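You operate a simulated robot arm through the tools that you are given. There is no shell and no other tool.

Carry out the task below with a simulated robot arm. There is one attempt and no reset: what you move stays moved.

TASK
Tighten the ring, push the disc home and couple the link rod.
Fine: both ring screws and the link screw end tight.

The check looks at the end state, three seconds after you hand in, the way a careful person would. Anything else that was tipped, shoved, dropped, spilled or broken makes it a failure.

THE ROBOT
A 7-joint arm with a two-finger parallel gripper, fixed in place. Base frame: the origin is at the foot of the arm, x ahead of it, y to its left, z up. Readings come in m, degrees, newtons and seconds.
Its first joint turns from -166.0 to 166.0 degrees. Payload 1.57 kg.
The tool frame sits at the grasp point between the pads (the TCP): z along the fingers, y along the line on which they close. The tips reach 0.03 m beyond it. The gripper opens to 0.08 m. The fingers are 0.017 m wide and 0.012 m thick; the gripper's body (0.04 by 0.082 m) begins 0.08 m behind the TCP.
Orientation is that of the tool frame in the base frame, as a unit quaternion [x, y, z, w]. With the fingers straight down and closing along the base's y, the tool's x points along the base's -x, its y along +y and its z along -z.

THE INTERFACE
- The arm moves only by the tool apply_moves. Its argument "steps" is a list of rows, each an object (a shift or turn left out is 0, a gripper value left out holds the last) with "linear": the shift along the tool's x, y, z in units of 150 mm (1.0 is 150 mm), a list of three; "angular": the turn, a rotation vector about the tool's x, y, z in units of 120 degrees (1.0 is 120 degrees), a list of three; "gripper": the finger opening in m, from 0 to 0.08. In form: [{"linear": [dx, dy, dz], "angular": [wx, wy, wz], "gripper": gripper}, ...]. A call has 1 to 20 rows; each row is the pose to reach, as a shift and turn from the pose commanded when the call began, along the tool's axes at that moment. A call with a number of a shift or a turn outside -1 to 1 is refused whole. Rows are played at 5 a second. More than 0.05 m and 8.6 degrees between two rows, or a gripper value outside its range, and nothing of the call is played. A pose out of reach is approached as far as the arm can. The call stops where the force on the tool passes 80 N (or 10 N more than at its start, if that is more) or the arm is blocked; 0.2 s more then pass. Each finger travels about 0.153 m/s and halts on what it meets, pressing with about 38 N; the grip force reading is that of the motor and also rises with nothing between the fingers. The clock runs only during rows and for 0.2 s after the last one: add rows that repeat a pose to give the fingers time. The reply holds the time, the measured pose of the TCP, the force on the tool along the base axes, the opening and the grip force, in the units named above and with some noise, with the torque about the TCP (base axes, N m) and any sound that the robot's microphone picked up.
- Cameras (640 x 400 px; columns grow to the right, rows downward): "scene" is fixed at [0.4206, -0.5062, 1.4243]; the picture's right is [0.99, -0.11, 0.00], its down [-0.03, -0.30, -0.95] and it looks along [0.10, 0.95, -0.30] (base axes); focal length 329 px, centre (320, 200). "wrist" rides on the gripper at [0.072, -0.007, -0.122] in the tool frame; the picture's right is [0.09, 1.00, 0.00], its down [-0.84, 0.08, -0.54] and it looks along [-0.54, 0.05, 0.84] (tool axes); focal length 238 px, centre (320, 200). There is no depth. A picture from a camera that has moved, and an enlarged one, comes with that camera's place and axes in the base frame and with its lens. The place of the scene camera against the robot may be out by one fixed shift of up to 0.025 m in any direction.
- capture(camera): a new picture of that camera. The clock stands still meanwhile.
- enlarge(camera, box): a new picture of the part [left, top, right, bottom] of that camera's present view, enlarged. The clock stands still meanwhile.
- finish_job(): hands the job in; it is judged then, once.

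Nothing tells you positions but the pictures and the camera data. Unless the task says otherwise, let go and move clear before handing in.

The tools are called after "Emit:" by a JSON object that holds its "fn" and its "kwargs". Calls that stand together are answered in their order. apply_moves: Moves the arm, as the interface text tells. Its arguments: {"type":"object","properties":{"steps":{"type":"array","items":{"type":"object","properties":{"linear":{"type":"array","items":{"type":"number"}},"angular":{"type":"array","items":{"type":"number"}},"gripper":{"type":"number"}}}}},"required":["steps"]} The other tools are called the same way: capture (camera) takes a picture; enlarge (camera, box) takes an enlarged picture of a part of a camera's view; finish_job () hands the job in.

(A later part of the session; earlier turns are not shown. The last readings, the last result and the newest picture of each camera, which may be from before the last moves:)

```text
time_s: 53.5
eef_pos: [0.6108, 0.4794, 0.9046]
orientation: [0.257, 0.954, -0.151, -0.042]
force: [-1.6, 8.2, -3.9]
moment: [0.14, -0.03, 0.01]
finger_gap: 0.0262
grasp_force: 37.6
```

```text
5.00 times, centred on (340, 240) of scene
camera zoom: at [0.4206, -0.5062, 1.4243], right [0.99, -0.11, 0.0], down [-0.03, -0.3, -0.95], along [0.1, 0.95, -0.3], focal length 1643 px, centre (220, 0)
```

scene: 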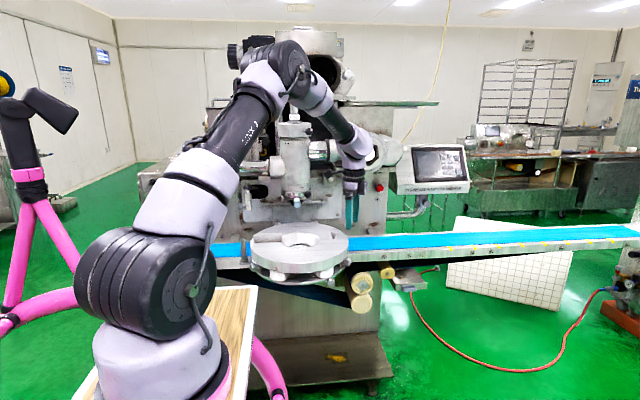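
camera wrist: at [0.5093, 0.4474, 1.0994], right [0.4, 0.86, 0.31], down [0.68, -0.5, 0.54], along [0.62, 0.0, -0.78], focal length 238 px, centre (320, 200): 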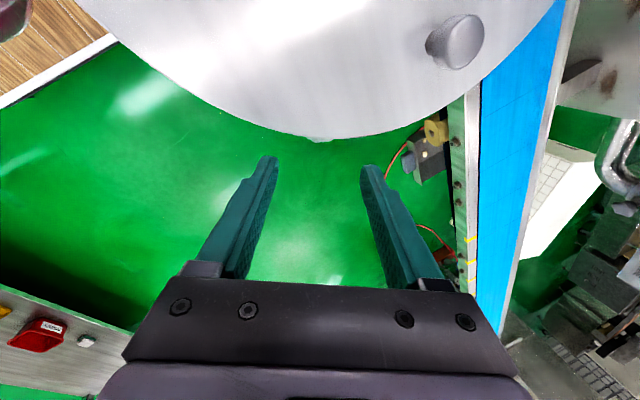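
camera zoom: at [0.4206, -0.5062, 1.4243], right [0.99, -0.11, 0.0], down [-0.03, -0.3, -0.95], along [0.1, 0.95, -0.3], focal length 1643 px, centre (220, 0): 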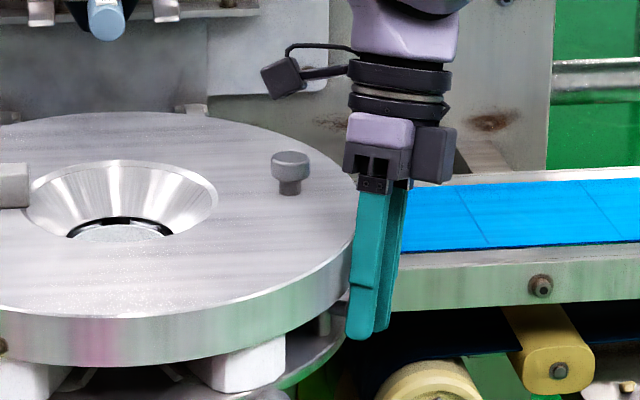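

Good. Now ratcheting the right screw with repeated cycles.

Emit:
{"fn": "apply_moves", "kwargs": {"steps": [{"gripper": 0.052}, {"gripper": 0.052}, {"linear": [0, -0.0121, 0.0008], "angular": [-0.06, 0, 0], "gripper": 0.052}, {"linear": [0, -0.0241, 0.003], "angular": [-0.12, 0, 0], "gripper": 0.052}, {"linear": [0, -0.0356, 0.0068], "angular": [-0.18, 0, 0], "gripper": 0.052}, {"linear": [0, -0.0466, 0.012], "angular": [-0.24, 0, 0], "gripper": 0.052}, {"linear": [0, -0.0568, 0.0185], "angular": [-0.3, 0, 0], "gripper": 0.052}, {"linear": [0, -0.0568, 0.0185], "angular": [-0.3, 0, 0], "gripper": 0.052}, {"linear": [0, -0.0568, 0.0185], "angular": [-0.3, 0, 0], "gripper": 0.016}, {"linear": [0, -0.0568, 0.0185], "angular": [-0.3, 0, 0], "gripper": 0.016}, {"linear": [0, -0.0568, 0.0185], "angular": [-0.3, 0, 0], "gripper": 0.016}, {"linear": [0, -0.0484, 0.013], "angular": [-0.25, 0, 0], "gripper": 0.016}, {"linear": [0, -0.0393, 0.0084], "angular": [-0.2, 0, 0], "gripper": 0.016}, {"linear": [0, -0.0299, 0.0047], "angular": [-0.15, 0, 0], "gripper": 0.016}, {"linear": [0, -0.0201, 0.0021], "angular": [-0.1, 0, 0], "gripper": 0.016}, {"linear": [0, -0.0101, 0.0005], "angular": [-0.05, 0, 0], "gripper": 0.016}, {"linear": [0, 0, 0], "angular": [0, 0, 0], "gripper": 0.016}]}}

Emit:
{"fn": "apply_moves", "kwargs": {"steps": [{"gripper": 0.052}, {"gripper": 0.052}, {"linear": [0, -0.0121, 0.0008], "angular": [-0.06, 0, 0], "gripper": 0.052}, {"linear": [0, -0.0241, 0.003], "angular": [-0.12, 0, 0], "gripper": 0.052}, {"linear": [0, -0.0356, 0.0068], "angular": [-0.18, 0, 0], "gripper": 0.052}, {"linear": [0, -0.0466, 0.012], "angular": [-0.24, 0, 0], "gripper": 0.052}, {"linear": [0, -0.0568, 0.0185], "angular": [-0.3, 0, 0], "gripper": 0.052}, {"linear": [0, -0.0568, 0.0185], "angular": [-0.3, 0, 0], "gripper": 0.052}, {"linear": [0, -0.0568, 0.0185], "angular": [-0.3, 0, 0], "gripper": 0.016}, {"linear": [0, -0.0568, 0.0185], "angular": [-0.3, 0, 0], "gripper": 0.016}, {"linear": [0, -0.0568, 0.0185], "angular": [-0.3, 0, 0], "gripper": 0.016}, {"linear": [0, -0.0484, 0.013], "angular": [-0.25, 0, 0], "gripper": 0.016}, {"linear": [0, -0.0393, 0.0084], "angular": [-0.2, 0, 0], "gripper": 0.016}, {"linear": [0, -0.0299, 0.0047], "angular": [-0.15, 0, 0], "gripper": 0.016}, {"linear": [0, -0.0201, 0.0021], "angular": [-0.1, 0, 0], "gripper": 0.016}, {"linear": [0, -0.0101, 0.0005], "angular": [-0.05, 0, 0], "gripper": 0.016}, {"linear": [0, 0, 0], "angular": [0, 0, 0], "gripper": 0.016}]}}

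Emit:
{"fn": "enlarge", "kwargs": {"camera": "scene", "box": [290, 200, 390, 280]}}

```text
time_s: 57.1
eef_pos: [0.6122, 0.4785, 0.9041]
orientation: [0.256, 0.954, -0.151, -0.04]
force: [-0.8, 9.5, 5.0]
moment: [0.23, 0.2, -0.3]
finger_gap: 0.0265
grasp_force: 37.4
```

```text
time_s: 60.7
eef_pos: [0.6112, 0.4783, 0.9033]
orientation: [0.255, 0.954, -0.15, -0.04]
force: [5.7, 11.2, 1.9]
moment: [0.17, 0.03, -0.22]
finger_gap: 0.0262
grasp_force: 37.3
```

```text
5.00 times, centred on (340, 240) of scene
camera zoom: at [0.4206, -0.5062, 1.4243], right [0.99, -0.11, 0.0], down [-0.03, -0.3, -0.95], along [0.1, 0.95, -0.3], focal length 1643 px, centre (220, 0)
```

zoom: 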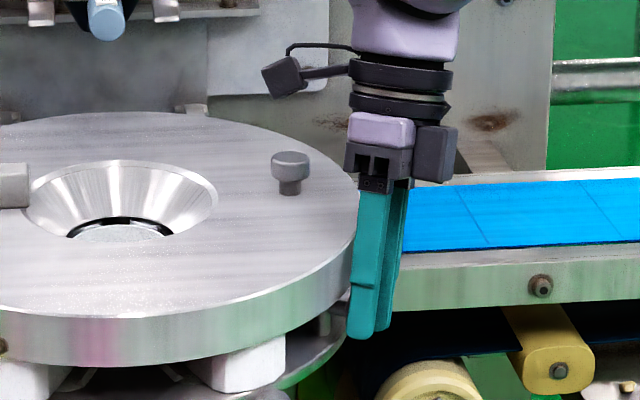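

About 108° so far with no stop torque. Two more cycles.

Emit:
{"fn": "apply_moves", "kwargs": {"steps": [{"gripper": 0.052}, {"gripper": 0.052}, {"linear": [0, -0.0121, 0.0008], "angular": [-0.06, 0, 0], "gripper": 0.052}, {"linear": [0, -0.0241, 0.003], "angular": [-0.12, 0, 0], "gripper": 0.052}, {"linear": [0, -0.0356, 0.0068], "angular": [-0.18, 0, 0], "gripper": 0.052}, {"linear": [0, -0.0466, 0.012], "angular": [-0.24, 0, 0], "gripper": 0.052}, {"linear": [0, -0.0568, 0.0185], "angular": [-0.3, 0, 0], "gripper": 0.052}, {"linear": [0, -0.0568, 0.0185], "angular": [-0.3, 0, 0], "gripper": 0.052}, {"linear": [0, -0.0568, 0.0185], "angular": [-0.3, 0, 0], "gripper": 0.016}, {"linear": [0, -0.0568, 0.0185], "angular": [-0.3, 0, 0], "gripper": 0.016}, {"linear": [0, -0.0568, 0.0185], "angular": [-0.3, 0, 0], "gripper": 0.016}, {"linear": [0, -0.0484, 0.013], "angular": [-0.25, 0, 0], "gripper": 0.016}, {"linear": [0, -0.0393, 0.0084], "angular": [-0.2, 0, 0], "gripper": 0.016}, {"linear": [0, -0.0299, 0.0047], "angular": [-0.15, 0, 0], "gripper": 0.016}, {"linear": [0, -0.0201, 0.0021], "angular": [-0.1, 0, 0], "gripper": 0.016}, {"linear": [0, -0.0101, 0.0005], "angular": [-0.05, 0, 0], "gripper": 0.016}, {"linear": [0, 0, 0], "angular": [0, 0, 0], "gripper": 0.016}]}}

Emit:
{"fn": "apply_moves", "kwargs": {"steps": [{"gripper": 0.052}, {"gripper": 0.052}, {"linear": [0, -0.0121, 0.0008], "angular": [-0.06, 0, 0], "gripper": 0.052}, {"linear": [0, -0.0241, 0.003], "angular": [-0.12, 0, 0], "gripper": 0.052}, {"linear": [0, -0.0356, 0.0068], "angular": [-0.18, 0, 0], "gripper": 0.052}, {"linear": [0, -0.0466, 0.012], "angular": [-0.24, 0, 0], "gripper": 0.052}, {"linear": [0, -0.0568, 0.0185], "angular": [-0.3, 0, 0], "gripper": 0.052}, {"linear": [0, -0.0568, 0.0185], "angular": [-0.3, 0, 0], "gripper": 0.052}, {"linear": [0, -0.0568, 0.0185], "angular": [-0.3, 0, 0], "gripper": 0.016}, {"linear": [0, -0.0568, 0.0185], "angular": [-0.3, 0, 0], "gripper": 0.016}, {"linear": [0, -0.0568, 0.0185], "angular": [-0.3, 0, 0], "gripper": 0.016}, {"linear": [0, -0.0484, 0.013], "angular": [-0.25, 0, 0], "gripper": 0.016}, {"linear": [0, -0.0393, 0.0084], "angular": [-0.2, 0, 0], "gripper": 0.016}, {"linear": [0, -0.0299, 0.0047], "angular": [-0.15, 0, 0], "gripper": 0.016}, {"linear": [0, -0.0201, 0.0021], "angular": [-0.1, 0, 0], "gripper": 0.016}, {"linear": [0, -0.0101, 0.0005], "angular": [-0.05, 0, 0], "gripper": 0.016}, {"linear": [0, 0, 0], "angular": [0, 0, 0], "gripper": 0.016}]}}

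```text
time_s: 64.3
eef_pos: [0.6119, 0.4786, 0.9031]
orientation: [0.256, 0.954, -0.151, -0.04]
force: [4.6, 10.2, -1.4]
moment: [0.04, -0.25, 0.0]
finger_gap: 0.0263
grasp_force: 38.0
```

```text
time_s: 67.9
eef_pos: [0.6109, 0.48, 0.9032]
orientation: [0.256, 0.954, -0.151, -0.042]
force: [-3.9, 4.7, -0.7]
moment: [-0.03, -0.16, -0.24]
finger_gap: 0.0264
grasp_force: 37.3
```

Still no resistance on the right screw at about 180°. Continuing.

Emit:
{"fn": "apply_moves", "kwargs": {"steps": [{"gripper": 0.052}, {"gripper": 0.052}, {"linear": [0, -0.0121, 0.0008], "angular": [-0.06, 0, 0], "gripper": 0.052}, {"linear": [0, -0.0241, 0.003], "angular": [-0.12, 0, 0], "gripper": 0.052}, {"linear": [0, -0.0356, 0.0068], "angular": [-0.18, 0, 0], "gripper": 0.052}, {"linear": [0, -0.0466, 0.012], "angular": [-0.24, 0, 0], "gripper": 0.052}, {"linear": [0, -0.0568, 0.0185], "angular": [-0.3, 0, 0], "gripper": 0.052}, {"linear": [0, -0.0568, 0.0185], "angular": [-0.3, 0, 0], "gripper": 0.052}, {"linear": [0, -0.0568, 0.0185], "angular": [-0.3, 0, 0], "gripper": 0.016}, {"linear": [0, -0.0568, 0.0185], "angular": [-0.3, 0, 0], "gripper": 0.016}, {"linear": [0, -0.0568, 0.0185], "angular": [-0.3, 0, 0], "gripper": 0.016}, {"linear": [0, -0.0484, 0.013], "angular": [-0.25, 0, 0], "gripper": 0.016}, {"linear": [0, -0.0393, 0.0084], "angular": [-0.2, 0, 0], "gripper": 0.016}, {"linear": [0, -0.0299, 0.0047], "angular": [-0.15, 0, 0], "gripper": 0.016}, {"linear": [0, -0.0201, 0.0021], "angular": [-0.1, 0, 0], "gripper": 0.016}, {"linear": [0, -0.0101, 0.0005], "angular": [-0.05, 0, 0], "gripper": 0.016}, {"linear": [0, 0, 0], "angular": [0, 0, 0], "gripper": 0.016}]}}

Emit:
{"fn": "enlarge", "kwargs": {"camera": "scene", "box": [325, 240, 370, 275]}}

```text
time_s: 71.5
eef_pos: [0.6119, 0.4783, 0.904]
orientation: [0.256, 0.954, -0.151, -0.04]
force: [5.5, 2.6, -1.6]
moment: [0.11, 0.0, -0.35]
finger_gap: 0.0262
grasp_force: 37.5
```

```text
11.43 times, centred on (348, 258) of scene
camera zoom: at [0.4206, -0.5062, 1.4243], right [0.99, -0.11, 0.0], down [-0.03, -0.3, -0.95], along [0.1, 0.95, -0.3], focal length 3756 px, centre (6, -457)
```

zoom: 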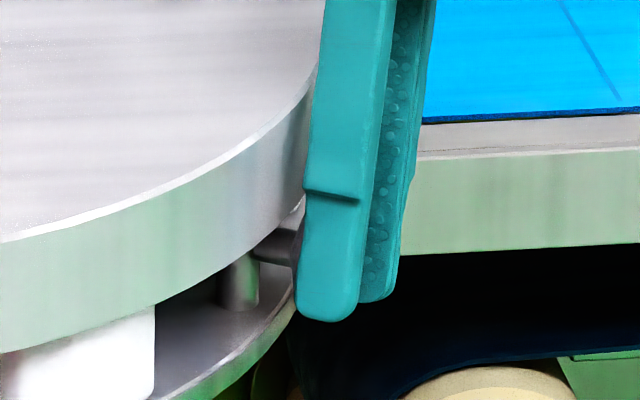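

Emit:
{"fn": "apply_moves", "kwargs": {"steps": [{"gripper": 0.052}, {"gripper": 0.052}, {"linear": [0, -0.0121, 0.0008], "angular": [-0.06, 0, 0], "gripper": 0.052}, {"linear": [0, -0.0241, 0.003], "angular": [-0.12, 0, 0], "gripper": 0.052}, {"linear": [0, -0.0356, 0.0068], "angular": [-0.18, 0, 0], "gripper": 0.052}, {"linear": [0, -0.0466, 0.012], "angular": [-0.24, 0, 0], "gripper": 0.052}, {"linear": [0, -0.0568, 0.0185], "angular": [-0.3, 0, 0], "gripper": 0.052}, {"linear": [0, -0.0568, 0.0185], "angular": [-0.3, 0, 0], "gripper": 0.052}]}}

Emit:
{"fn": "enlarge", "kwargs": {"camera": "scene", "box": [325, 240, 370, 275]}}

Emit:
{"fn": "enlarge", "kwargs": {"camera": "wrist", "box": [260, 190, 380, 290]}}

```text
time_s: 73.3
eef_pos: [0.6067, 0.4712, 0.9045]
orientation: [0.257, 0.953, 0.152, 0.04]
force: [-0.7, -0.6, 0.4]
moment: [0.02, 0.0, 0.0]
finger_gap: 0.0521
grasp_force: 0.1
```

```text
11.43 times, centred on (348, 258) of scene
camera zoom: at [0.4206, -0.5062, 1.4243], right [0.99, -0.11, 0.0], down [-0.03, -0.3, -0.95], along [0.1, 0.95, -0.3], focal length 3756 px, centre (6, -457)
```

zoom: 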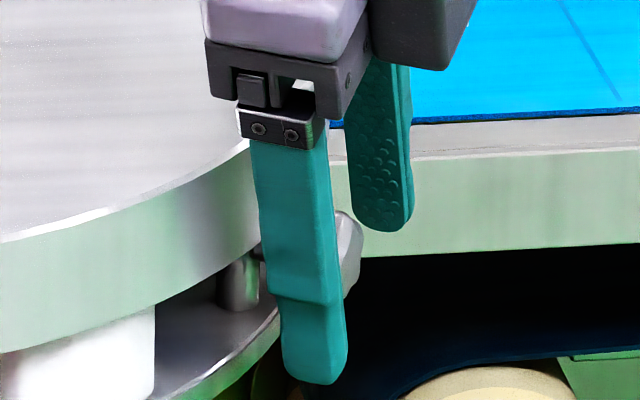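

```text
4.00 times, centred on (320, 240) of wrist
camera zoom: at [0.5227, 0.468, 1.0185], right [0.4, 0.86, 0.31], down [0.68, -0.5, 0.54], along [0.62, 0.0, -0.78], focal length 953 px, centre (320, 40)
```

zoom: 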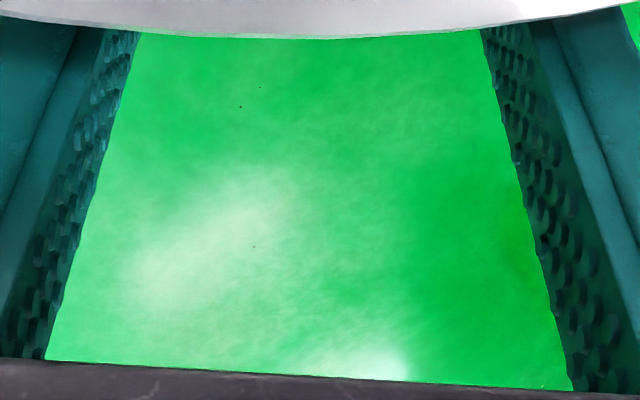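

Emit:
{"fn": "apply_moves", "kwargs": {"steps": [{"gripper": 0.016}, {"gripper": 0.016}, {"gripper": 0.016}, {"linear": [0, 0.0067, 0.0002], "angular": [0.0333, 0, 0]}, {"linear": [0, 0.0135, 0.0009], "angular": [0.0667, 0, 0]}, {"linear": [0, 0.0201, 0.0021], "angular": [0.1, 0, 0]}, {"linear": [0, 0.0267, 0.0037], "angular": [0.1333, 0, 0]}, {"linear": [0, 0.0331, 0.0058], "angular": [0.1667, 0, 0]}, {"linear": [0, 0.0393, 0.0084], "angular": [0.2, 0, 0]}, {"linear": [0, 0.0454, 0.0113], "angular": [0.2333, 0, 0]}, {"linear": [0, 0.0512, 0.0147], "angular": [0.2667, 0, 0]}, {"linear": [0, 0.0568, 0.0185], "angular": [0.3, 0, 0]}]}}

```text
time_s: 75.9
eef_pos: [0.6119, 0.4787, 0.9031]
orientation: [0.256, 0.954, -0.151, -0.041]
force: [6.4, 6.6, -1.1]
moment: [0.13, -0.19, -0.25]
finger_gap: 0.0264
grasp_force: 37.3
```

The end-of-stroke width can't distinguish slip from turning, because the star repeats every 36°. I'll check partway by turning 10° more from here.

Emit:
{"fn": "apply_moves", "kwargs": {"steps": [{"linear": [0, 0.0034, 0.0001], "angular": [0.0167, 0, 0]}, {"linear": [0, 0.0067, 0.0002], "angular": [0.0333, 0, 0]}, {"linear": [0, 0.0101, 0.0005], "angular": [0.05, 0, 0]}, {"linear": [0, 0.0135, 0.0009], "angular": [0.0667, 0, 0]}, {"linear": [0, 0.0168, 0.0015], "angular": [0.0833, 0, 0]}]}}

Emit:
{"fn": "enlarge", "kwargs": {"camera": "wrist", "box": [260, 110, 380, 210]}}

```text
time_s: 77.1
eef_pos: [0.6118, 0.4809, 0.9025]
orientation: [0.252, 0.937, -0.232, -0.063]
force: [10.5, 17.4, 1.9]
moment: [0.57, -0.55, -0.24]
finger_gap: 0.0272
grasp_force: 37.7
```

```text
4.00 times, centred on (320, 160) of wrist
camera zoom: at [0.5765, 0.561, 1.0142], right [0.36, 0.81, -0.47], down [0.89, -0.14, 0.44], along [0.29, -0.57, -0.77], focal length 953 px, centre (320, 360)
```

zoom: 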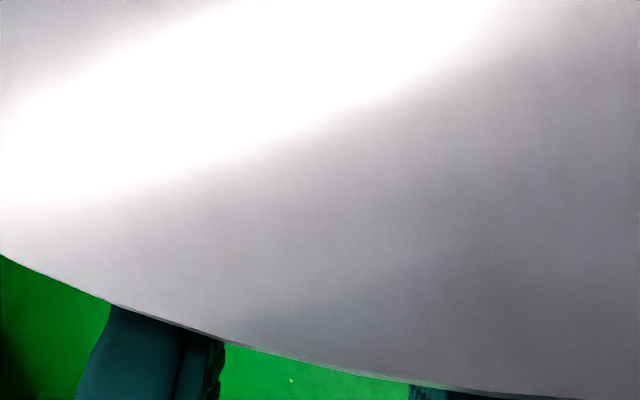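

Here the width grows to 27.2 mm with about 0.5 N·m resistance, so the right screw is at its stop. I'll release, lift, and check its star orientation from above.

Emit:
{"fn": "apply_moves", "kwargs": {"steps": [{"gripper": 0.056}, {"gripper": 0.056}, {"linear": [0, -0.0168, 0.0015], "angular": [-0.0833, 0, 0], "gripper": 0.056}, {"linear": [0, -0.045, -0.05], "angular": [-0.1533, 0, 0], "gripper": 0.056}, {"linear": [0, -0.075, -0.2], "angular": [-0.2333, 0, 0], "gripper": 0.056}, {"linear": [0, -0.12, -0.45], "angular": [-0.2333, 0, 0], "gripper": 0.056}, {"linear": [0, -0.2, -0.8], "angular": [-0.2333, 0, 0], "gripper": 0.056}, {"linear": [0, -0.2, -0.8], "angular": [-0.2333, 0, 0], "gripper": 0.056}]}}

Emit:
{"fn": "capture", "kwargs": {"camera": "wrist"}}

Emit:
{"fn": "enlarge", "kwargs": {"camera": "scene", "box": [332, 250, 364, 274]}}

Emit:
{"fn": "enlarge", "kwargs": {"camera": "scene", "box": [240, 256, 272, 280]}}

```text
refused: row 3 steps farther than a row can; nothing moved
```

```text
taken
camera wrist: at [0.5765, 0.561, 1.0142], right [0.36, 0.81, -0.47], down [0.89, -0.14, 0.44], along [0.29, -0.57, -0.77], focal length 238 px, centre (320, 200)
```

wrist: 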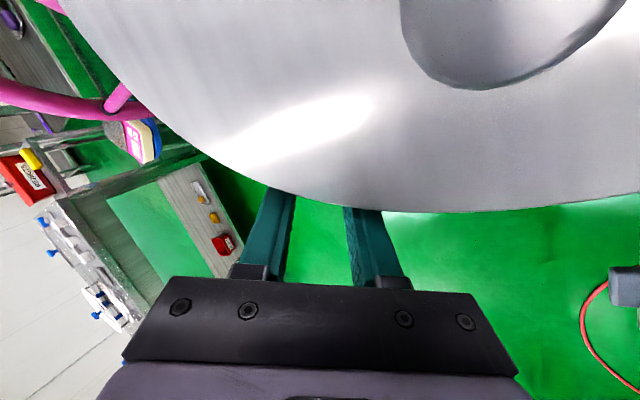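

```text
16.00 times, centred on (348, 262) of scene
camera zoom: at [0.4206, -0.5062, 1.4243], right [0.99, -0.11, 0.0], down [-0.03, -0.3, -0.95], along [0.1, 0.95, -0.3], focal length 5259 px, centre (-128, -792)
```

zoom: 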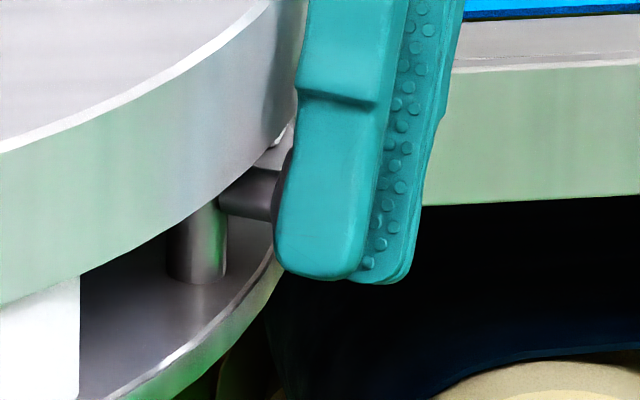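

```text
16.00 times, centred on (256, 268) of scene
camera zoom: at [0.4206, -0.5062, 1.4243], right [0.99, -0.11, 0.0], down [-0.03, -0.3, -0.95], along [0.1, 0.95, -0.3], focal length 5259 px, centre (1344, -888)
```

zoom: 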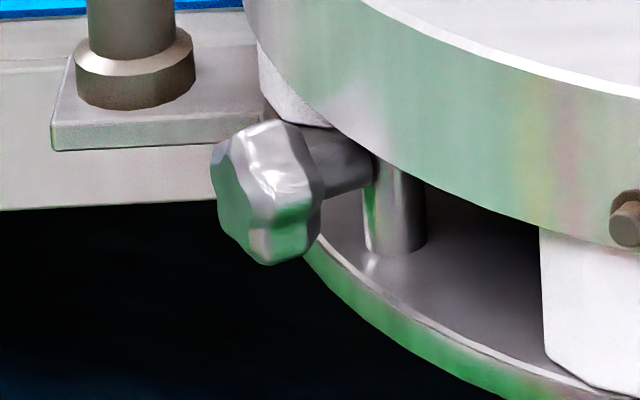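

Emit:
{"fn": "apply_moves", "kwargs": {"steps": [{"gripper": 0.056}, {"gripper": 0.056}, {"linear": [0, -0.0117, 0.0007], "angular": [-0.058, 0, 0], "gripper": 0.056}, {"linear": [0, -0.0231, 0.003], "angular": [-0.116, 0, 0], "gripper": 0.056}, {"linear": [0, -0.034, -0.03], "angular": [-0.174, 0, 0], "gripper": 0.056}, {"linear": [0, -0.045, -0.2], "angular": [-0.2333, 0, 0], "gripper": 0.056}, {"linear": [0, -0.12, -0.45], "angular": [-0.2333, 0, 0], "gripper": 0.056}, {"linear": [0, -0.2, -0.75], "angular": [-0.2333, 0, 0], "gripper": 0.056}, {"linear": [0, -0.2, -0.75], "angular": [-0.2333, 0, 0], "gripper": 0.056}]}}

Emit:
{"fn": "capture", "kwargs": {"camera": "wrist"}}

Emit:
{"fn": "enlarge", "kwargs": {"camera": "scene", "box": [332, 250, 364, 274]}}

```text
time_s: 79.1
eef_pos: [0.6249, 0.5039, 1.0189]
orientation: [0.26, 0.966, 0.001, -0.001]
force: [0.1, -0.1, 0.2]
moment: [-0.05, -0.01, -0.02]
finger_gap: 0.0561
grasp_force: 0.0
```

```text
taken
camera wrist: at [0.56, 0.5337, 1.1406], right [0.42, 0.91, 0.0], down [0.76, -0.35, 0.54], along [0.49, -0.23, -0.84], focal length 238 px, centre (320, 200)
```

wrist: 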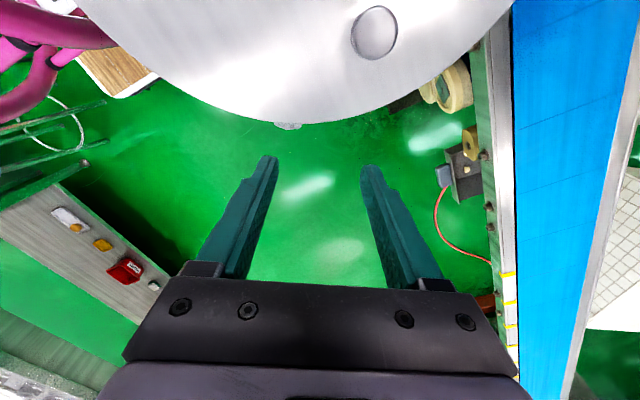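

```text
16.00 times, centred on (348, 262) of scene
camera zoom: at [0.4206, -0.5062, 1.4243], right [0.99, -0.11, 0.0], down [-0.03, -0.3, -0.95], along [0.1, 0.95, -0.3], focal length 5259 px, centre (-128, -792)
```

zoom: 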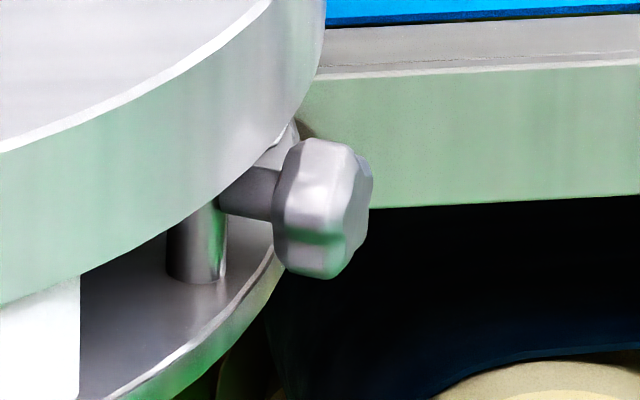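

Emit:
{"fn": "enlarge", "kwargs": {"camera": "wrist", "box": [262, 105, 312, 140]}}

```text
11.43 times, centred on (287, 122) of wrist
camera zoom: at [0.56, 0.5337, 1.1406], right [0.42, 0.91, 0.0], down [0.76, -0.35, 0.54], along [0.49, -0.23, -0.84], focal length 2724 px, centre (697, 1086)
```

zoom: 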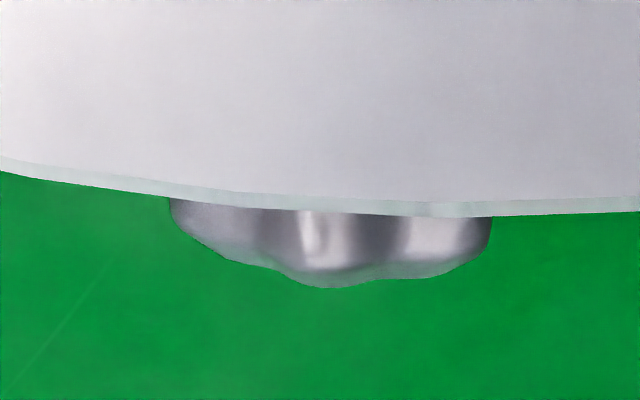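

The star now has a lobe up, meaning it has turned an odd number of 36° steps (180°), the same as the left. Both ring screws are tight. Next I'll bring the hand to the front of the disc and push along +y through its centre line (x≈0.446).

Emit:
{"fn": "apply_moves", "kwargs": {"steps": [{"linear": [0.018, -0.11, -0.06], "angular": [0, 0, -0.0625], "gripper": 0.03}, {"linear": [0.036, -0.221, -0.12], "angular": [0, 0, -0.125], "gripper": 0.0}, {"linear": [0.054, -0.332, -0.16], "angular": [0, 0, -0.1875], "gripper": 0.0}, {"linear": [0.072, -0.442, -0.19], "angular": [0, 0, -0.25], "gripper": 0.0}, {"linear": [0.09, -0.553, -0.207], "angular": [0, 0, -0.3125], "gripper": 0.0}, {"linear": [0.108, -0.663, -0.207], "angular": [0, 0, -0.375], "gripper": 0.0}, {"linear": [0.126, -0.774, -0.207], "angular": [0, 0, -0.4375], "gripper": 0.0}, {"linear": [0.144, -0.884, -0.207], "angular": [0, 0, -0.5], "gripper": 0.0}, {"linear": [0.144, -0.884, -0.207], "angular": [0, 0, -0.5], "gripper": 0.0}]}}

```text
time_s: 81.1
eef_pos: [0.5406, 0.3989, 1.0473]
orientation: [-0.258, 0.966, 0.001, 0.0]
force: [1.0, 0.3, -0.5]
moment: [0.0, 0.0, 0.0]
finger_gap: 0.0
grasp_force: 21.5
```

Emit:
{"fn": "apply_moves", "kwargs": {"steps": [{"linear": [0.097, -0.01, 0.0], "angular": [0, 0, -0.0625]}, {"linear": [0.194, -0.021, 0.0], "angular": [0, 0, -0.125]}, {"linear": [0.291, -0.031, 0.0], "angular": [0, 0, -0.1875]}, {"linear": [0.388, -0.042, 0.0], "angular": [0, 0, -0.25]}, {"linear": [0.485, -0.052, 0.0], "angular": [0, 0, -0.3125]}, {"linear": [0.582, -0.062, 0.1], "angular": [0, 0, -0.375]}, {"linear": [0.679, -0.073, 0.2], "angular": [0, 0, -0.4375]}, {"linear": [0.776, -0.083, 0.315], "angular": [0, 0, -0.5]}, {"linear": [0.776, -0.083, 0.315], "angular": [0, 0, -0.5]}]}}

Emit:
{"fn": "capture", "kwargs": {"camera": "wrist"}}

Emit:
{"fn": "capture", "kwargs": {"camera": "scene"}}

```text
time_s: 83.1
eef_pos: [0.4439, 0.3298, 0.9984]
orientation: [-0.707, 0.707, 0.002, 0.0]
force: [0.2, 0.5, 0.4]
moment: [0.02, -0.01, -0.03]
finger_gap: 0.0
grasp_force: 21.5
```

```text
taken
camera wrist: at [0.4524, 0.2572, 1.1214], right [-1.0, -0.09, 0.0], down [-0.08, 0.84, 0.54], along [-0.05, 0.54, -0.84], focal length 238 px, centre (320, 200)
```

wrist: 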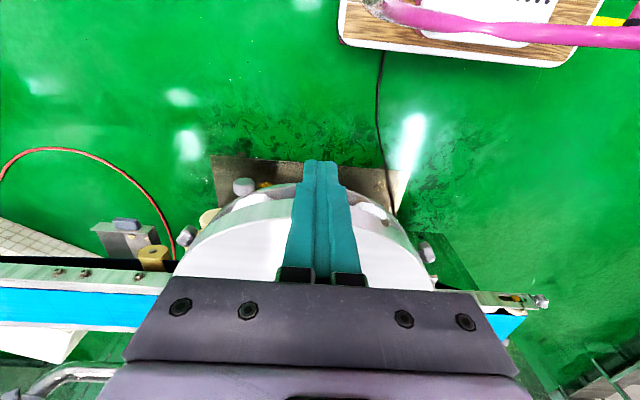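

```text
taken
```

scene: 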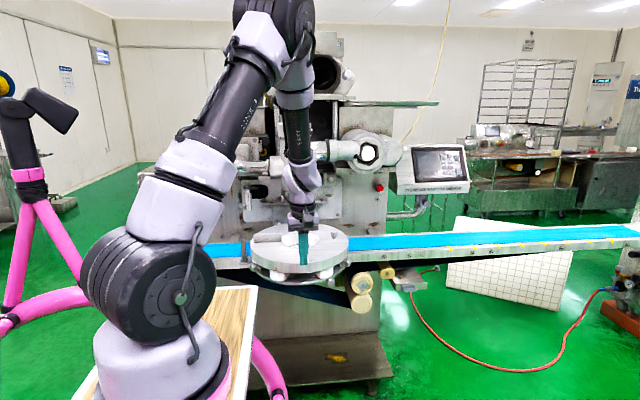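

Now lowering in front of the rim with the fingers closed, then making first contact gently.

Emit:
{"fn": "apply_moves", "kwargs": {"steps": [{"linear": [-0.05, -0.014, 0.12]}, {"linear": [-0.1, -0.014, 0.25]}, {"linear": [-0.135, -0.014, 0.369]}, {"linear": [-0.2, -0.014, 0.369]}, {"linear": [-0.27, -0.014, 0.369]}, {"linear": [-0.34, -0.014, 0.369]}, {"linear": [-0.4, -0.014, 0.369]}, {"linear": [-0.46, -0.014, 0.369]}]}}

Emit:
{"fn": "enlarge", "kwargs": {"camera": "scene", "box": [220, 170, 400, 300]}}

Emit:
{"fn": "capture", "kwargs": {"camera": "wrist"}}

```text
time_s: 84.9
eef_pos: [0.4475, 0.4, 0.9452]
orientation: [-0.707, 0.707, 0.001, 0.0]
force: [1.6, -1.3, -1.1]
moment: [-0.06, -0.06, -0.02]
finger_gap: 0.0001
grasp_force: 21.3
```

```text
3.08 times, centred on (310, 235) of scene
camera zoom: at [0.4206, -0.5062, 1.4243], right [0.99, -0.11, 0.0], down [-0.03, -0.3, -0.95], along [0.1, 0.95, -0.3], focal length 1011 px, centre (351, 92)
```

zoom: 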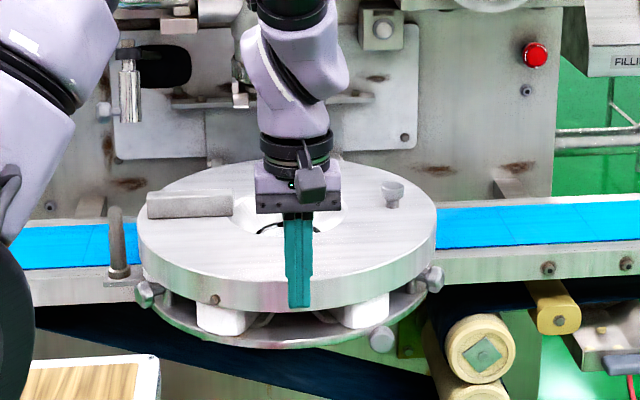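

```text
taken
camera wrist: at [0.4546, 0.3268, 1.0673], right [-1.0, -0.09, 0.0], down [-0.08, 0.84, 0.54], along [-0.05, 0.54, -0.84], focal length 238 px, centre (320, 200)
```

wrist: 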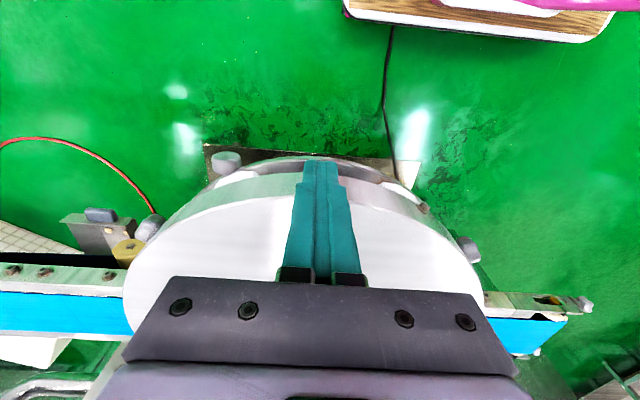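

Emit:
{"fn": "apply_moves", "kwargs": {"steps": [{"linear": [-0.06, 0, 0]}, {"linear": [-0.12, 0, 0]}, {"linear": [-0.18, 0, 0]}, {"linear": [-0.24, 0, 0]}, {"linear": [-0.3, 0, 0]}]}}

Emit:
{"fn": "enlarge", "kwargs": {"camera": "scene", "box": [220, 170, 400, 300]}}

```text
time_s: 86.1
eef_pos: [0.4484, 0.4443, 0.9451]
orientation: [0.707, -0.707, 0.0, 0.0]
force: [-0.5, 0.9, -0.2]
moment: [0.01, 0.01, 0.02]
finger_gap: 0.0
grasp_force: 21.0
```

```text
3.08 times, centred on (310, 235) of scene
camera zoom: at [0.4206, -0.5062, 1.4243], right [0.99, -0.11, 0.0], down [-0.03, -0.3, -0.95], along [0.1, 0.95, -0.3], focal length 1011 px, centre (351, 92)
```

zoom: 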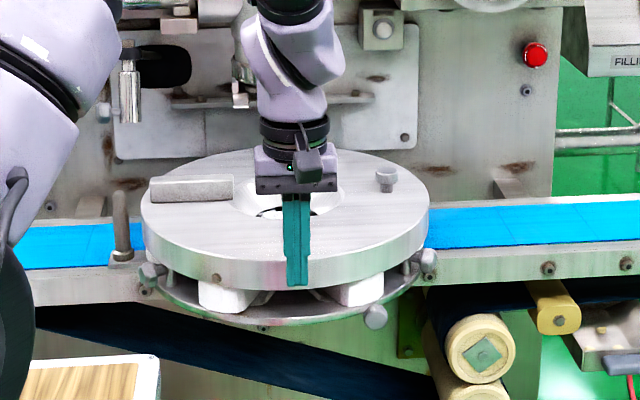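

The disc unit slides freely and straight with the push. Before going further I'll tilt the hand back so the wrist stays clear of the nozzle, then continue.

Emit:
{"fn": "apply_moves", "kwargs": {"steps": [{"linear": [0.06, 0, 0]}, {"linear": [0.12, 0, 0.005], "angular": [0, -0.0583, 0]}, {"linear": [0.173, 0, 0.01], "angular": [0, -0.1167, 0]}, {"linear": [0.173, 0, 0.017], "angular": [0, -0.175, 0]}, {"linear": [0.173, 0, 0.024], "angular": [0, -0.2333, 0]}, {"linear": [0.173, 0, 0.03], "angular": [0, -0.2917, 0]}, {"linear": [0.173, 0, 0.03], "angular": [0, -0.2917, 0]}]}}

Emit:
{"fn": "capture", "kwargs": {"camera": "wrist"}}

Emit:
{"fn": "enlarge", "kwargs": {"camera": "scene", "box": [220, 170, 400, 300]}}

```text
time_s: 87.7
eef_pos: [0.4475, 0.419, 0.94]
orientation: [-0.673, 0.675, 0.214, 0.213]
force: [-0.1, -0.2, -1.0]
moment: [0.02, -0.01, 0.01]
finger_gap: 0.0
grasp_force: 21.2
```

```text
taken
camera wrist: at [0.4544, 0.2886, 0.9987], right [-1.0, -0.07, -0.05], down [-0.08, 0.37, 0.92], along [-0.05, 0.93, -0.38], focal length 238 px, centre (320, 200)
```

wrist: 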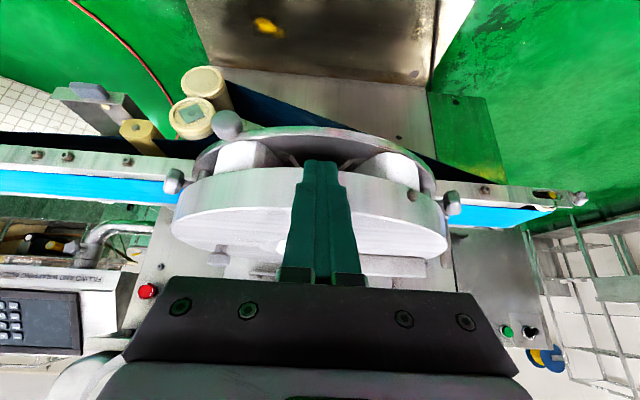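

```text
3.08 times, centred on (310, 235) of scene
camera zoom: at [0.4206, -0.5062, 1.4243], right [0.99, -0.11, 0.0], down [-0.03, -0.3, -0.95], along [0.1, 0.95, -0.3], focal length 1011 px, centre (351, 92)
```

zoom: 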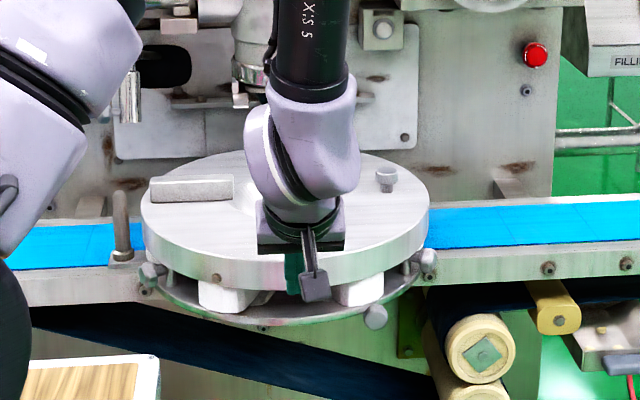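

Emit:
{"fn": "apply_moves", "kwargs": {"steps": [{"linear": [-0.0715, 0, 0.0501]}, {"linear": [-0.143, 0, 0.1002]}, {"linear": [-0.2145, 0, 0.1503]}, {"linear": [-0.286, 0, 0.2004]}, {"linear": [-0.3575, 0, 0.2505]}, {"linear": [-0.429, 0, 0.3006]}, {"linear": [-0.5005, 0, 0.3507]}, {"linear": [-0.572, 0, 0.4008]}, {"linear": [-0.6435, 0, 0.4509]}, {"linear": [-0.715, 0, 0.501]}]}}

Emit:
{"fn": "capture", "kwargs": {"camera": "wrist"}}

Emit:
{"fn": "enlarge", "kwargs": {"camera": "scene", "box": [220, 150, 400, 290]}}

```text
time_s: 89.9
eef_pos: [0.448, 0.55, 0.9381]
orientation: [-0.674, 0.675, 0.214, 0.213]
force: [0.2, 0.1, 0.5]
moment: [0.03, 0.03, 0.03]
finger_gap: 0.0
grasp_force: 21.3
```

```text
taken
camera wrist: at [0.4548, 0.421, 0.9984], right [-1.0, -0.07, -0.05], down [-0.08, 0.37, 0.92], along [-0.05, 0.92, -0.38], focal length 238 px, centre (320, 200)
```

wrist: 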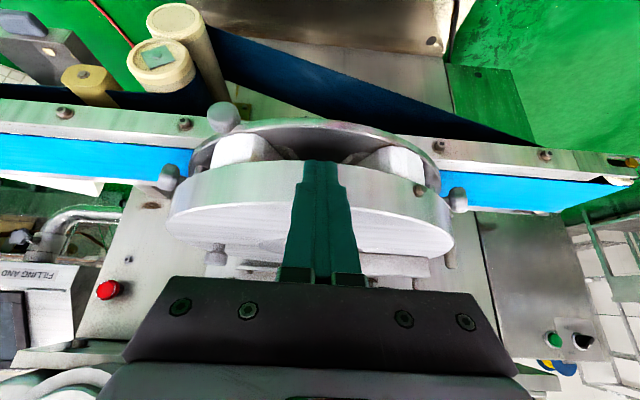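

```text
2.86 times, centred on (310, 220) of scene
camera zoom: at [0.4206, -0.5062, 1.4243], right [0.99, -0.11, 0.0], down [-0.03, -0.3, -0.95], along [0.1, 0.95, -0.3], focal length 939 px, centre (349, 143)
```

zoom: 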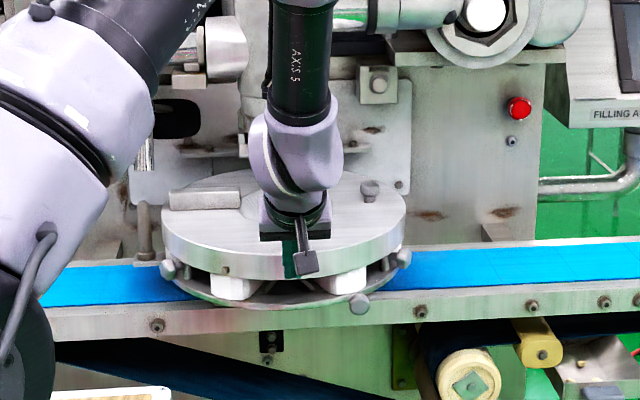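

The disc continues smoothly; about 6 cm to go. Pushing on in smaller steps and watching for the stop.

Emit:
{"fn": "apply_moves", "kwargs": {"steps": [{"linear": [-0.041, 0, 0.0287]}, {"linear": [-0.082, 0, 0.0574]}, {"linear": [-0.123, 0, 0.0861]}, {"linear": [-0.164, 0, 0.1148]}, {"linear": [-0.205, 0, 0.1435]}, {"linear": [-0.246, 0, 0.1722]}]}}

Emit:
{"fn": "enlarge", "kwargs": {"camera": "scene", "box": [220, 150, 400, 290]}}

```text
time_s: 91.3
eef_pos: [0.4481, 0.5951, 0.9397]
orientation: [-0.674, 0.675, 0.213, 0.213]
force: [0.5, -0.4, 0.4]
moment: [-0.02, -0.01, 0.02]
finger_gap: 0.0
grasp_force: 21.3
```

```text
2.86 times, centred on (310, 220) of scene
camera zoom: at [0.4206, -0.5062, 1.4243], right [0.99, -0.11, 0.0], down [-0.03, -0.3, -0.95], along [0.1, 0.95, -0.3], focal length 939 px, centre (349, 143)
```

zoom: 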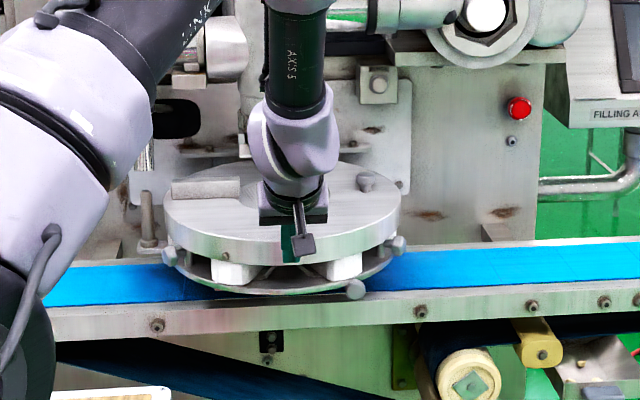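

Emit:
{"fn": "apply_moves", "kwargs": {"steps": [{"linear": [-0.0164, 0, 0.0115]}, {"linear": [-0.0328, 0, 0.023]}, {"linear": [-0.0492, 0, 0.0345]}, {"linear": [-0.0492, 0, 0.0345]}]}}

Emit:
{"fn": "apply_moves", "kwargs": {"steps": [{"linear": [-0.0164, 0, 0.0115]}, {"linear": [-0.0328, 0, 0.023]}, {"linear": [-0.0328, 0, 0.023]}]}}

Emit:
{"fn": "enlarge", "kwargs": {"camera": "scene", "box": [220, 150, 400, 290]}}

```text
time_s: 92.3
eef_pos: [0.4479, 0.6045, 0.9397]
orientation: [0.674, -0.674, -0.215, -0.213]
force: [0.2, 0.2, -0.1]
moment: [0.0, 0.02, -0.02]
finger_gap: 0.0
grasp_force: 21.5
```

```text
time_s: 93.1
eef_pos: [0.4475, 0.6091, 0.9403]
orientation: [-0.673, 0.675, 0.214, 0.213]
force: [-0.6, -0.3, -0.1]
moment: [0.03, 0.01, 0.01]
finger_gap: 0.0002
grasp_force: 21.9
```

```text
2.86 times, centred on (310, 220) of scene
camera zoom: at [0.4206, -0.5062, 1.4243], right [0.99, -0.11, 0.0], down [-0.03, -0.3, -0.95], along [0.1, 0.95, -0.3], focal length 939 px, centre (349, 143)
```

zoom: 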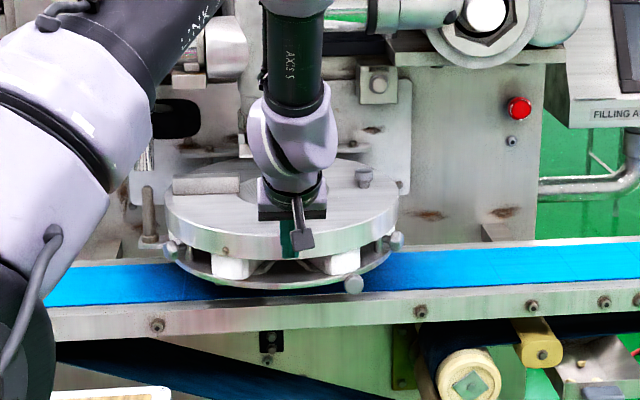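

Emit:
{"fn": "apply_moves", "kwargs": {"steps": [{"linear": [-0.0109, 0, 0.0077]}, {"linear": [-0.0218, 0, 0.0153]}, {"linear": [-0.0218, 0, 0.0153]}]}}

Emit:
{"fn": "apply_moves", "kwargs": {"steps": [{"linear": [-0.0109, 0, 0.0077]}, {"linear": [-0.0218, 0, 0.0153]}, {"linear": [-0.0218, 0, 0.0153]}]}}

```text
time_s: 93.9
eef_pos: [0.4478, 0.6121, 0.9397]
orientation: [-0.674, 0.675, 0.212, 0.212]
force: [0.8, -10.8, 1.2]
moment: [-0.17, 0.07, -0.03]
finger_gap: 0.0001
grasp_force: 21.6
```

```text
time_s: 94.7
eef_pos: [0.449, 0.6127, 0.9395]
orientation: [-0.673, 0.676, 0.212, 0.213]
force: [-3.1, -68.3, 24.4]
moment: [-0.81, 0.07, 0.06]
finger_gap: 0.0
grasp_force: 21.6
```

The force jumped to 68 N, so the disc is against its home stop. I'll back off and look.

Emit:
{"fn": "apply_moves", "kwargs": {"steps": [{"linear": [0.03, 0, -0.021]}, {"linear": [0.12, 0, -0.084]}, {"linear": [0.22, 0, -0.16]}, {"linear": [0.328, 0, -0.23]}, {"linear": [0.45, 0, -0.4]}, {"linear": [0.45, 0, -0.4]}]}}

Emit:
{"fn": "capture", "kwargs": {"camera": "wrist"}}

Emit:
{"fn": "enlarge", "kwargs": {"camera": "scene", "box": [220, 150, 400, 290]}}

```text
time_s: 96.1
eef_pos: [0.4483, 0.5276, 0.9501]
orientation: [-0.674, 0.675, 0.214, 0.213]
force: [-0.1, -0.4, -1.0]
moment: [0.06, 0.01, -0.02]
finger_gap: 0.0
grasp_force: 21.2
```

```text
taken
camera wrist: at [0.4549, 0.3986, 1.0091], right [-1.0, -0.07, -0.05], down [-0.08, 0.37, 0.92], along [-0.05, 0.92, -0.38], focal length 238 px, centre (320, 200)
```

wrist: 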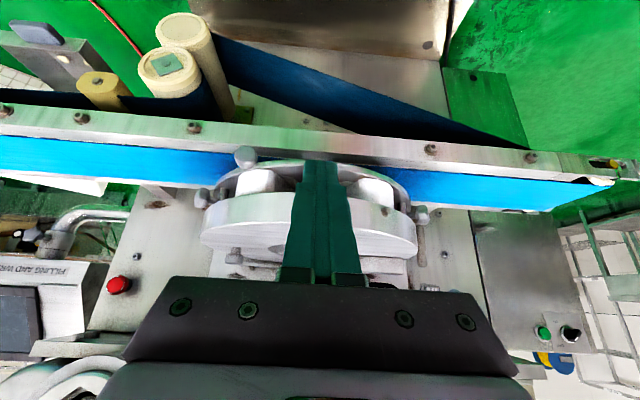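

```text
2.86 times, centred on (310, 220) of scene
camera zoom: at [0.4206, -0.5062, 1.4243], right [0.99, -0.11, 0.0], down [-0.03, -0.3, -0.95], along [0.1, 0.95, -0.3], focal length 939 px, centre (349, 143)
```

zoom: 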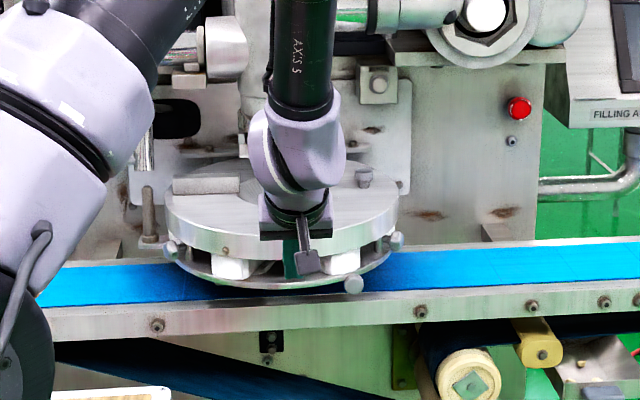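

The disc is home and level. Now I'll move to the left side to inspect the link tube above the pin.

Emit:
{"fn": "apply_moves", "kwargs": {"steps": [{"linear": [-0.021, 0.06, -0.2], "angular": [0.0282, -0.0117, 0.0308]}, {"linear": [-0.042, 0.23, -0.38], "angular": [0.0565, -0.0234, 0.0616]}, {"linear": [-0.062, 0.43, -0.55], "angular": [0.0847, -0.035, 0.0924]}, {"linear": [-0.083, 0.64, -0.7], "angular": [0.1129, -0.0467, 0.1232]}, {"linear": [-0.104, 0.853, -0.823], "angular": [0.1412, -0.0584, 0.154]}, {"linear": [-0.104, 0.853, -0.823], "angular": [0.1412, -0.0584, 0.154]}]}}

```text
time_s: 97.5
eef_pos: [0.3208, 0.4719, 1.0611]
orientation: [-0.503, 0.784, 0.183, 0.314]
force: [0.6, 0.3, -0.6]
moment: [-0.02, 0.03, 0.02]
finger_gap: 0.0
grasp_force: 22.1
```

Emit:
{"fn": "apply_moves", "kwargs": {"steps": [{"linear": [-0.02, 0.2, 0.05], "angular": [0.0282, -0.0117, 0.0308], "gripper": 0.08}, {"linear": [-0.04, 0.4, 0.1], "angular": [0.0565, -0.0234, 0.0616], "gripper": 0.08}, {"linear": [-0.062, 0.6, 0.15], "angular": [0.0847, -0.035, 0.0924], "gripper": 0.08}, {"linear": [-0.085, 0.8, 0.2], "angular": [0.1129, -0.0467, 0.1232], "gripper": 0.08}, {"linear": [-0.107, 0.99, 0.248], "angular": [0.1412, -0.0584, 0.154], "gripper": 0.08}, {"linear": [-0.107, 0.99, 0.248], "angular": [0.1412, -0.0584, 0.154], "gripper": 0.08}]}}

Emit:
{"fn": "capture", "kwargs": {"camera": "wrist"}}

Emit:
{"fn": "capture", "kwargs": {"camera": "scene"}}

```text
time_s: 98.9
eef_pos: [0.2019, 0.5668, 1.0383]
orientation: [-0.309, 0.852, 0.145, 0.397]
force: [-1.3, -0.2, -0.4]
moment: [-0.01, 0.05, -0.03]
finger_gap: 0.08
grasp_force: 0.0
```

```text
taken
camera wrist: at [0.098, 0.4715, 1.0629], right [-0.68, 0.73, -0.07], down [0.05, 0.14, 0.99], along [0.73, 0.67, -0.13], focal length 238 px, centre (320, 200)
```

wrist: 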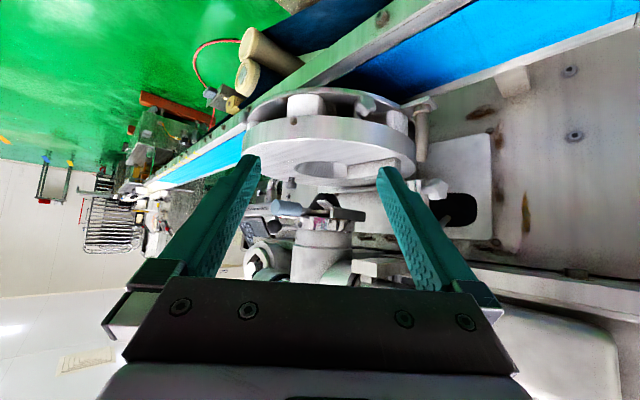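

```text
taken
```

scene: 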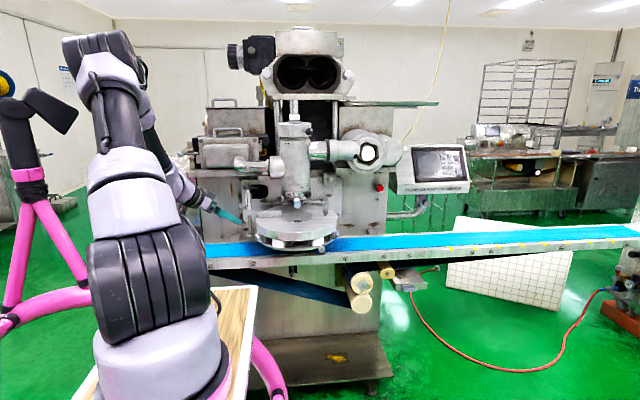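

Emit:
{"fn": "enlarge", "kwargs": {"camera": "wrist", "box": [360, 80, 500, 240]}}

Emit:
{"fn": "enlarge", "kwargs": {"camera": "scene", "box": [230, 160, 330, 250]}}

Emit:
{"fn": "enlarge", "kwargs": {"camera": "scene", "box": [235, 175, 275, 250]}}

```text
2.50 times, centred on (430, 160) of wrist
camera zoom: at [0.098, 0.4715, 1.0629], right [-0.68, 0.73, -0.07], down [0.05, 0.14, 0.99], along [0.73, 0.67, -0.13], focal length 596 px, centre (45, 300)
```

zoom: 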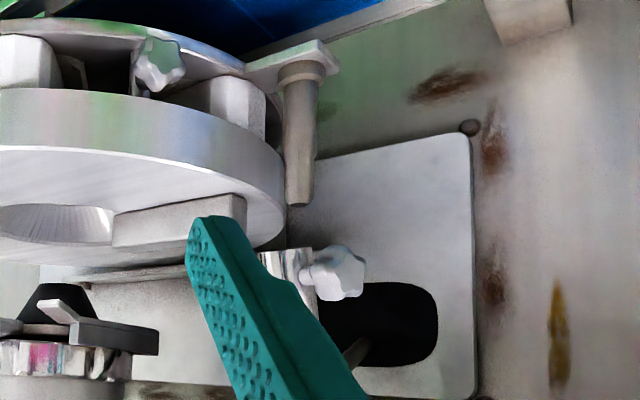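

```text
4.44 times, centred on (280, 205) of scene
camera zoom: at [0.4206, -0.5062, 1.4243], right [0.99, -0.11, 0.0], down [-0.03, -0.3, -0.95], along [0.1, 0.95, -0.3], focal length 1461 px, centre (498, 178)
```

zoom: 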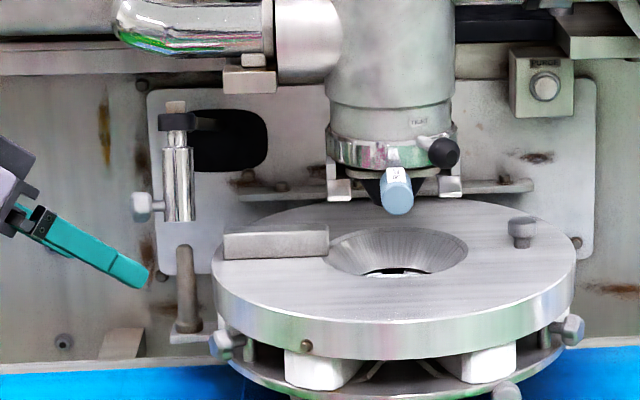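

```text
5.33 times, centred on (255, 212) of scene
camera zoom: at [0.4206, -0.5062, 1.4243], right [0.99, -0.11, 0.0], down [-0.03, -0.3, -0.95], along [0.1, 0.95, -0.3], focal length 1753 px, centre (667, 133)
```

zoom: 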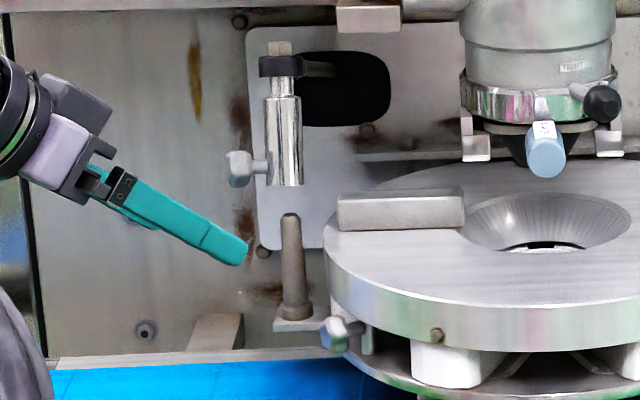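

The pin tip is now at about (0.250, 0.810, 0.953), right under the tube. I'll yaw the camera so the tube is centred between the fingers and measure it properly.

Emit:
{"fn": "apply_moves", "kwargs": {"steps": [{"angular": [-0.0399, 0.0001, -0.0335]}, {"angular": [-0.0798, 0.0002, -0.067]}, {"angular": [-0.1197, 0.0003, -0.1004]}, {"angular": [-0.1596, 0.0004, -0.1339]}, {"angular": [-0.1596, 0.0004, -0.1339]}]}}

Emit:
{"fn": "capture", "kwargs": {"camera": "wrist"}}

Emit:
{"fn": "enlarge", "kwargs": {"camera": "wrist", "box": [290, 110, 400, 240]}}

```text
time_s: 100.1
eef_pos: [0.2025, 0.5659, 1.039]
orientation: [-0.486, 0.765, 0.228, 0.357]
force: [-0.1, 0.2, -0.2]
moment: [-0.02, -0.01, 0.02]
finger_gap: 0.0801
grasp_force: 0.1
```

```text
taken
camera wrist: at [0.1484, 0.4366, 1.0634], right [-0.93, 0.37, -0.07], down [-0.02, 0.14, 0.99], along [0.37, 0.92, -0.13], focal length 238 px, centre (320, 200)
```

wrist: 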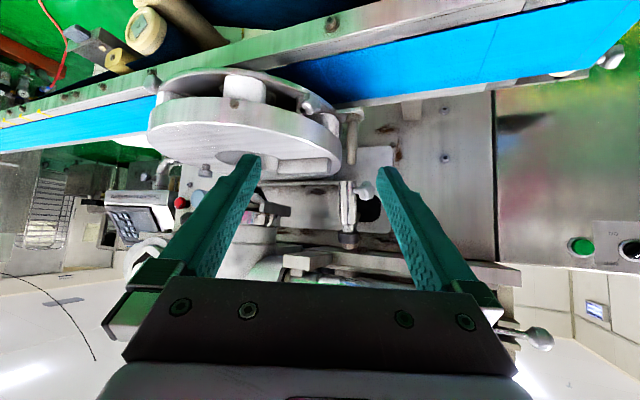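

```text
3.08 times, centred on (345, 175) of wrist
camera zoom: at [0.1484, 0.4366, 1.0634], right [-0.93, 0.37, -0.07], down [-0.02, 0.14, 0.99], along [0.37, 0.92, -0.13], focal length 733 px, centre (243, 277)
```

zoom: 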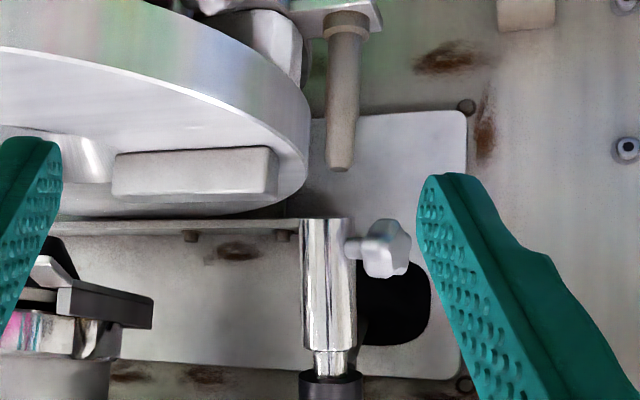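

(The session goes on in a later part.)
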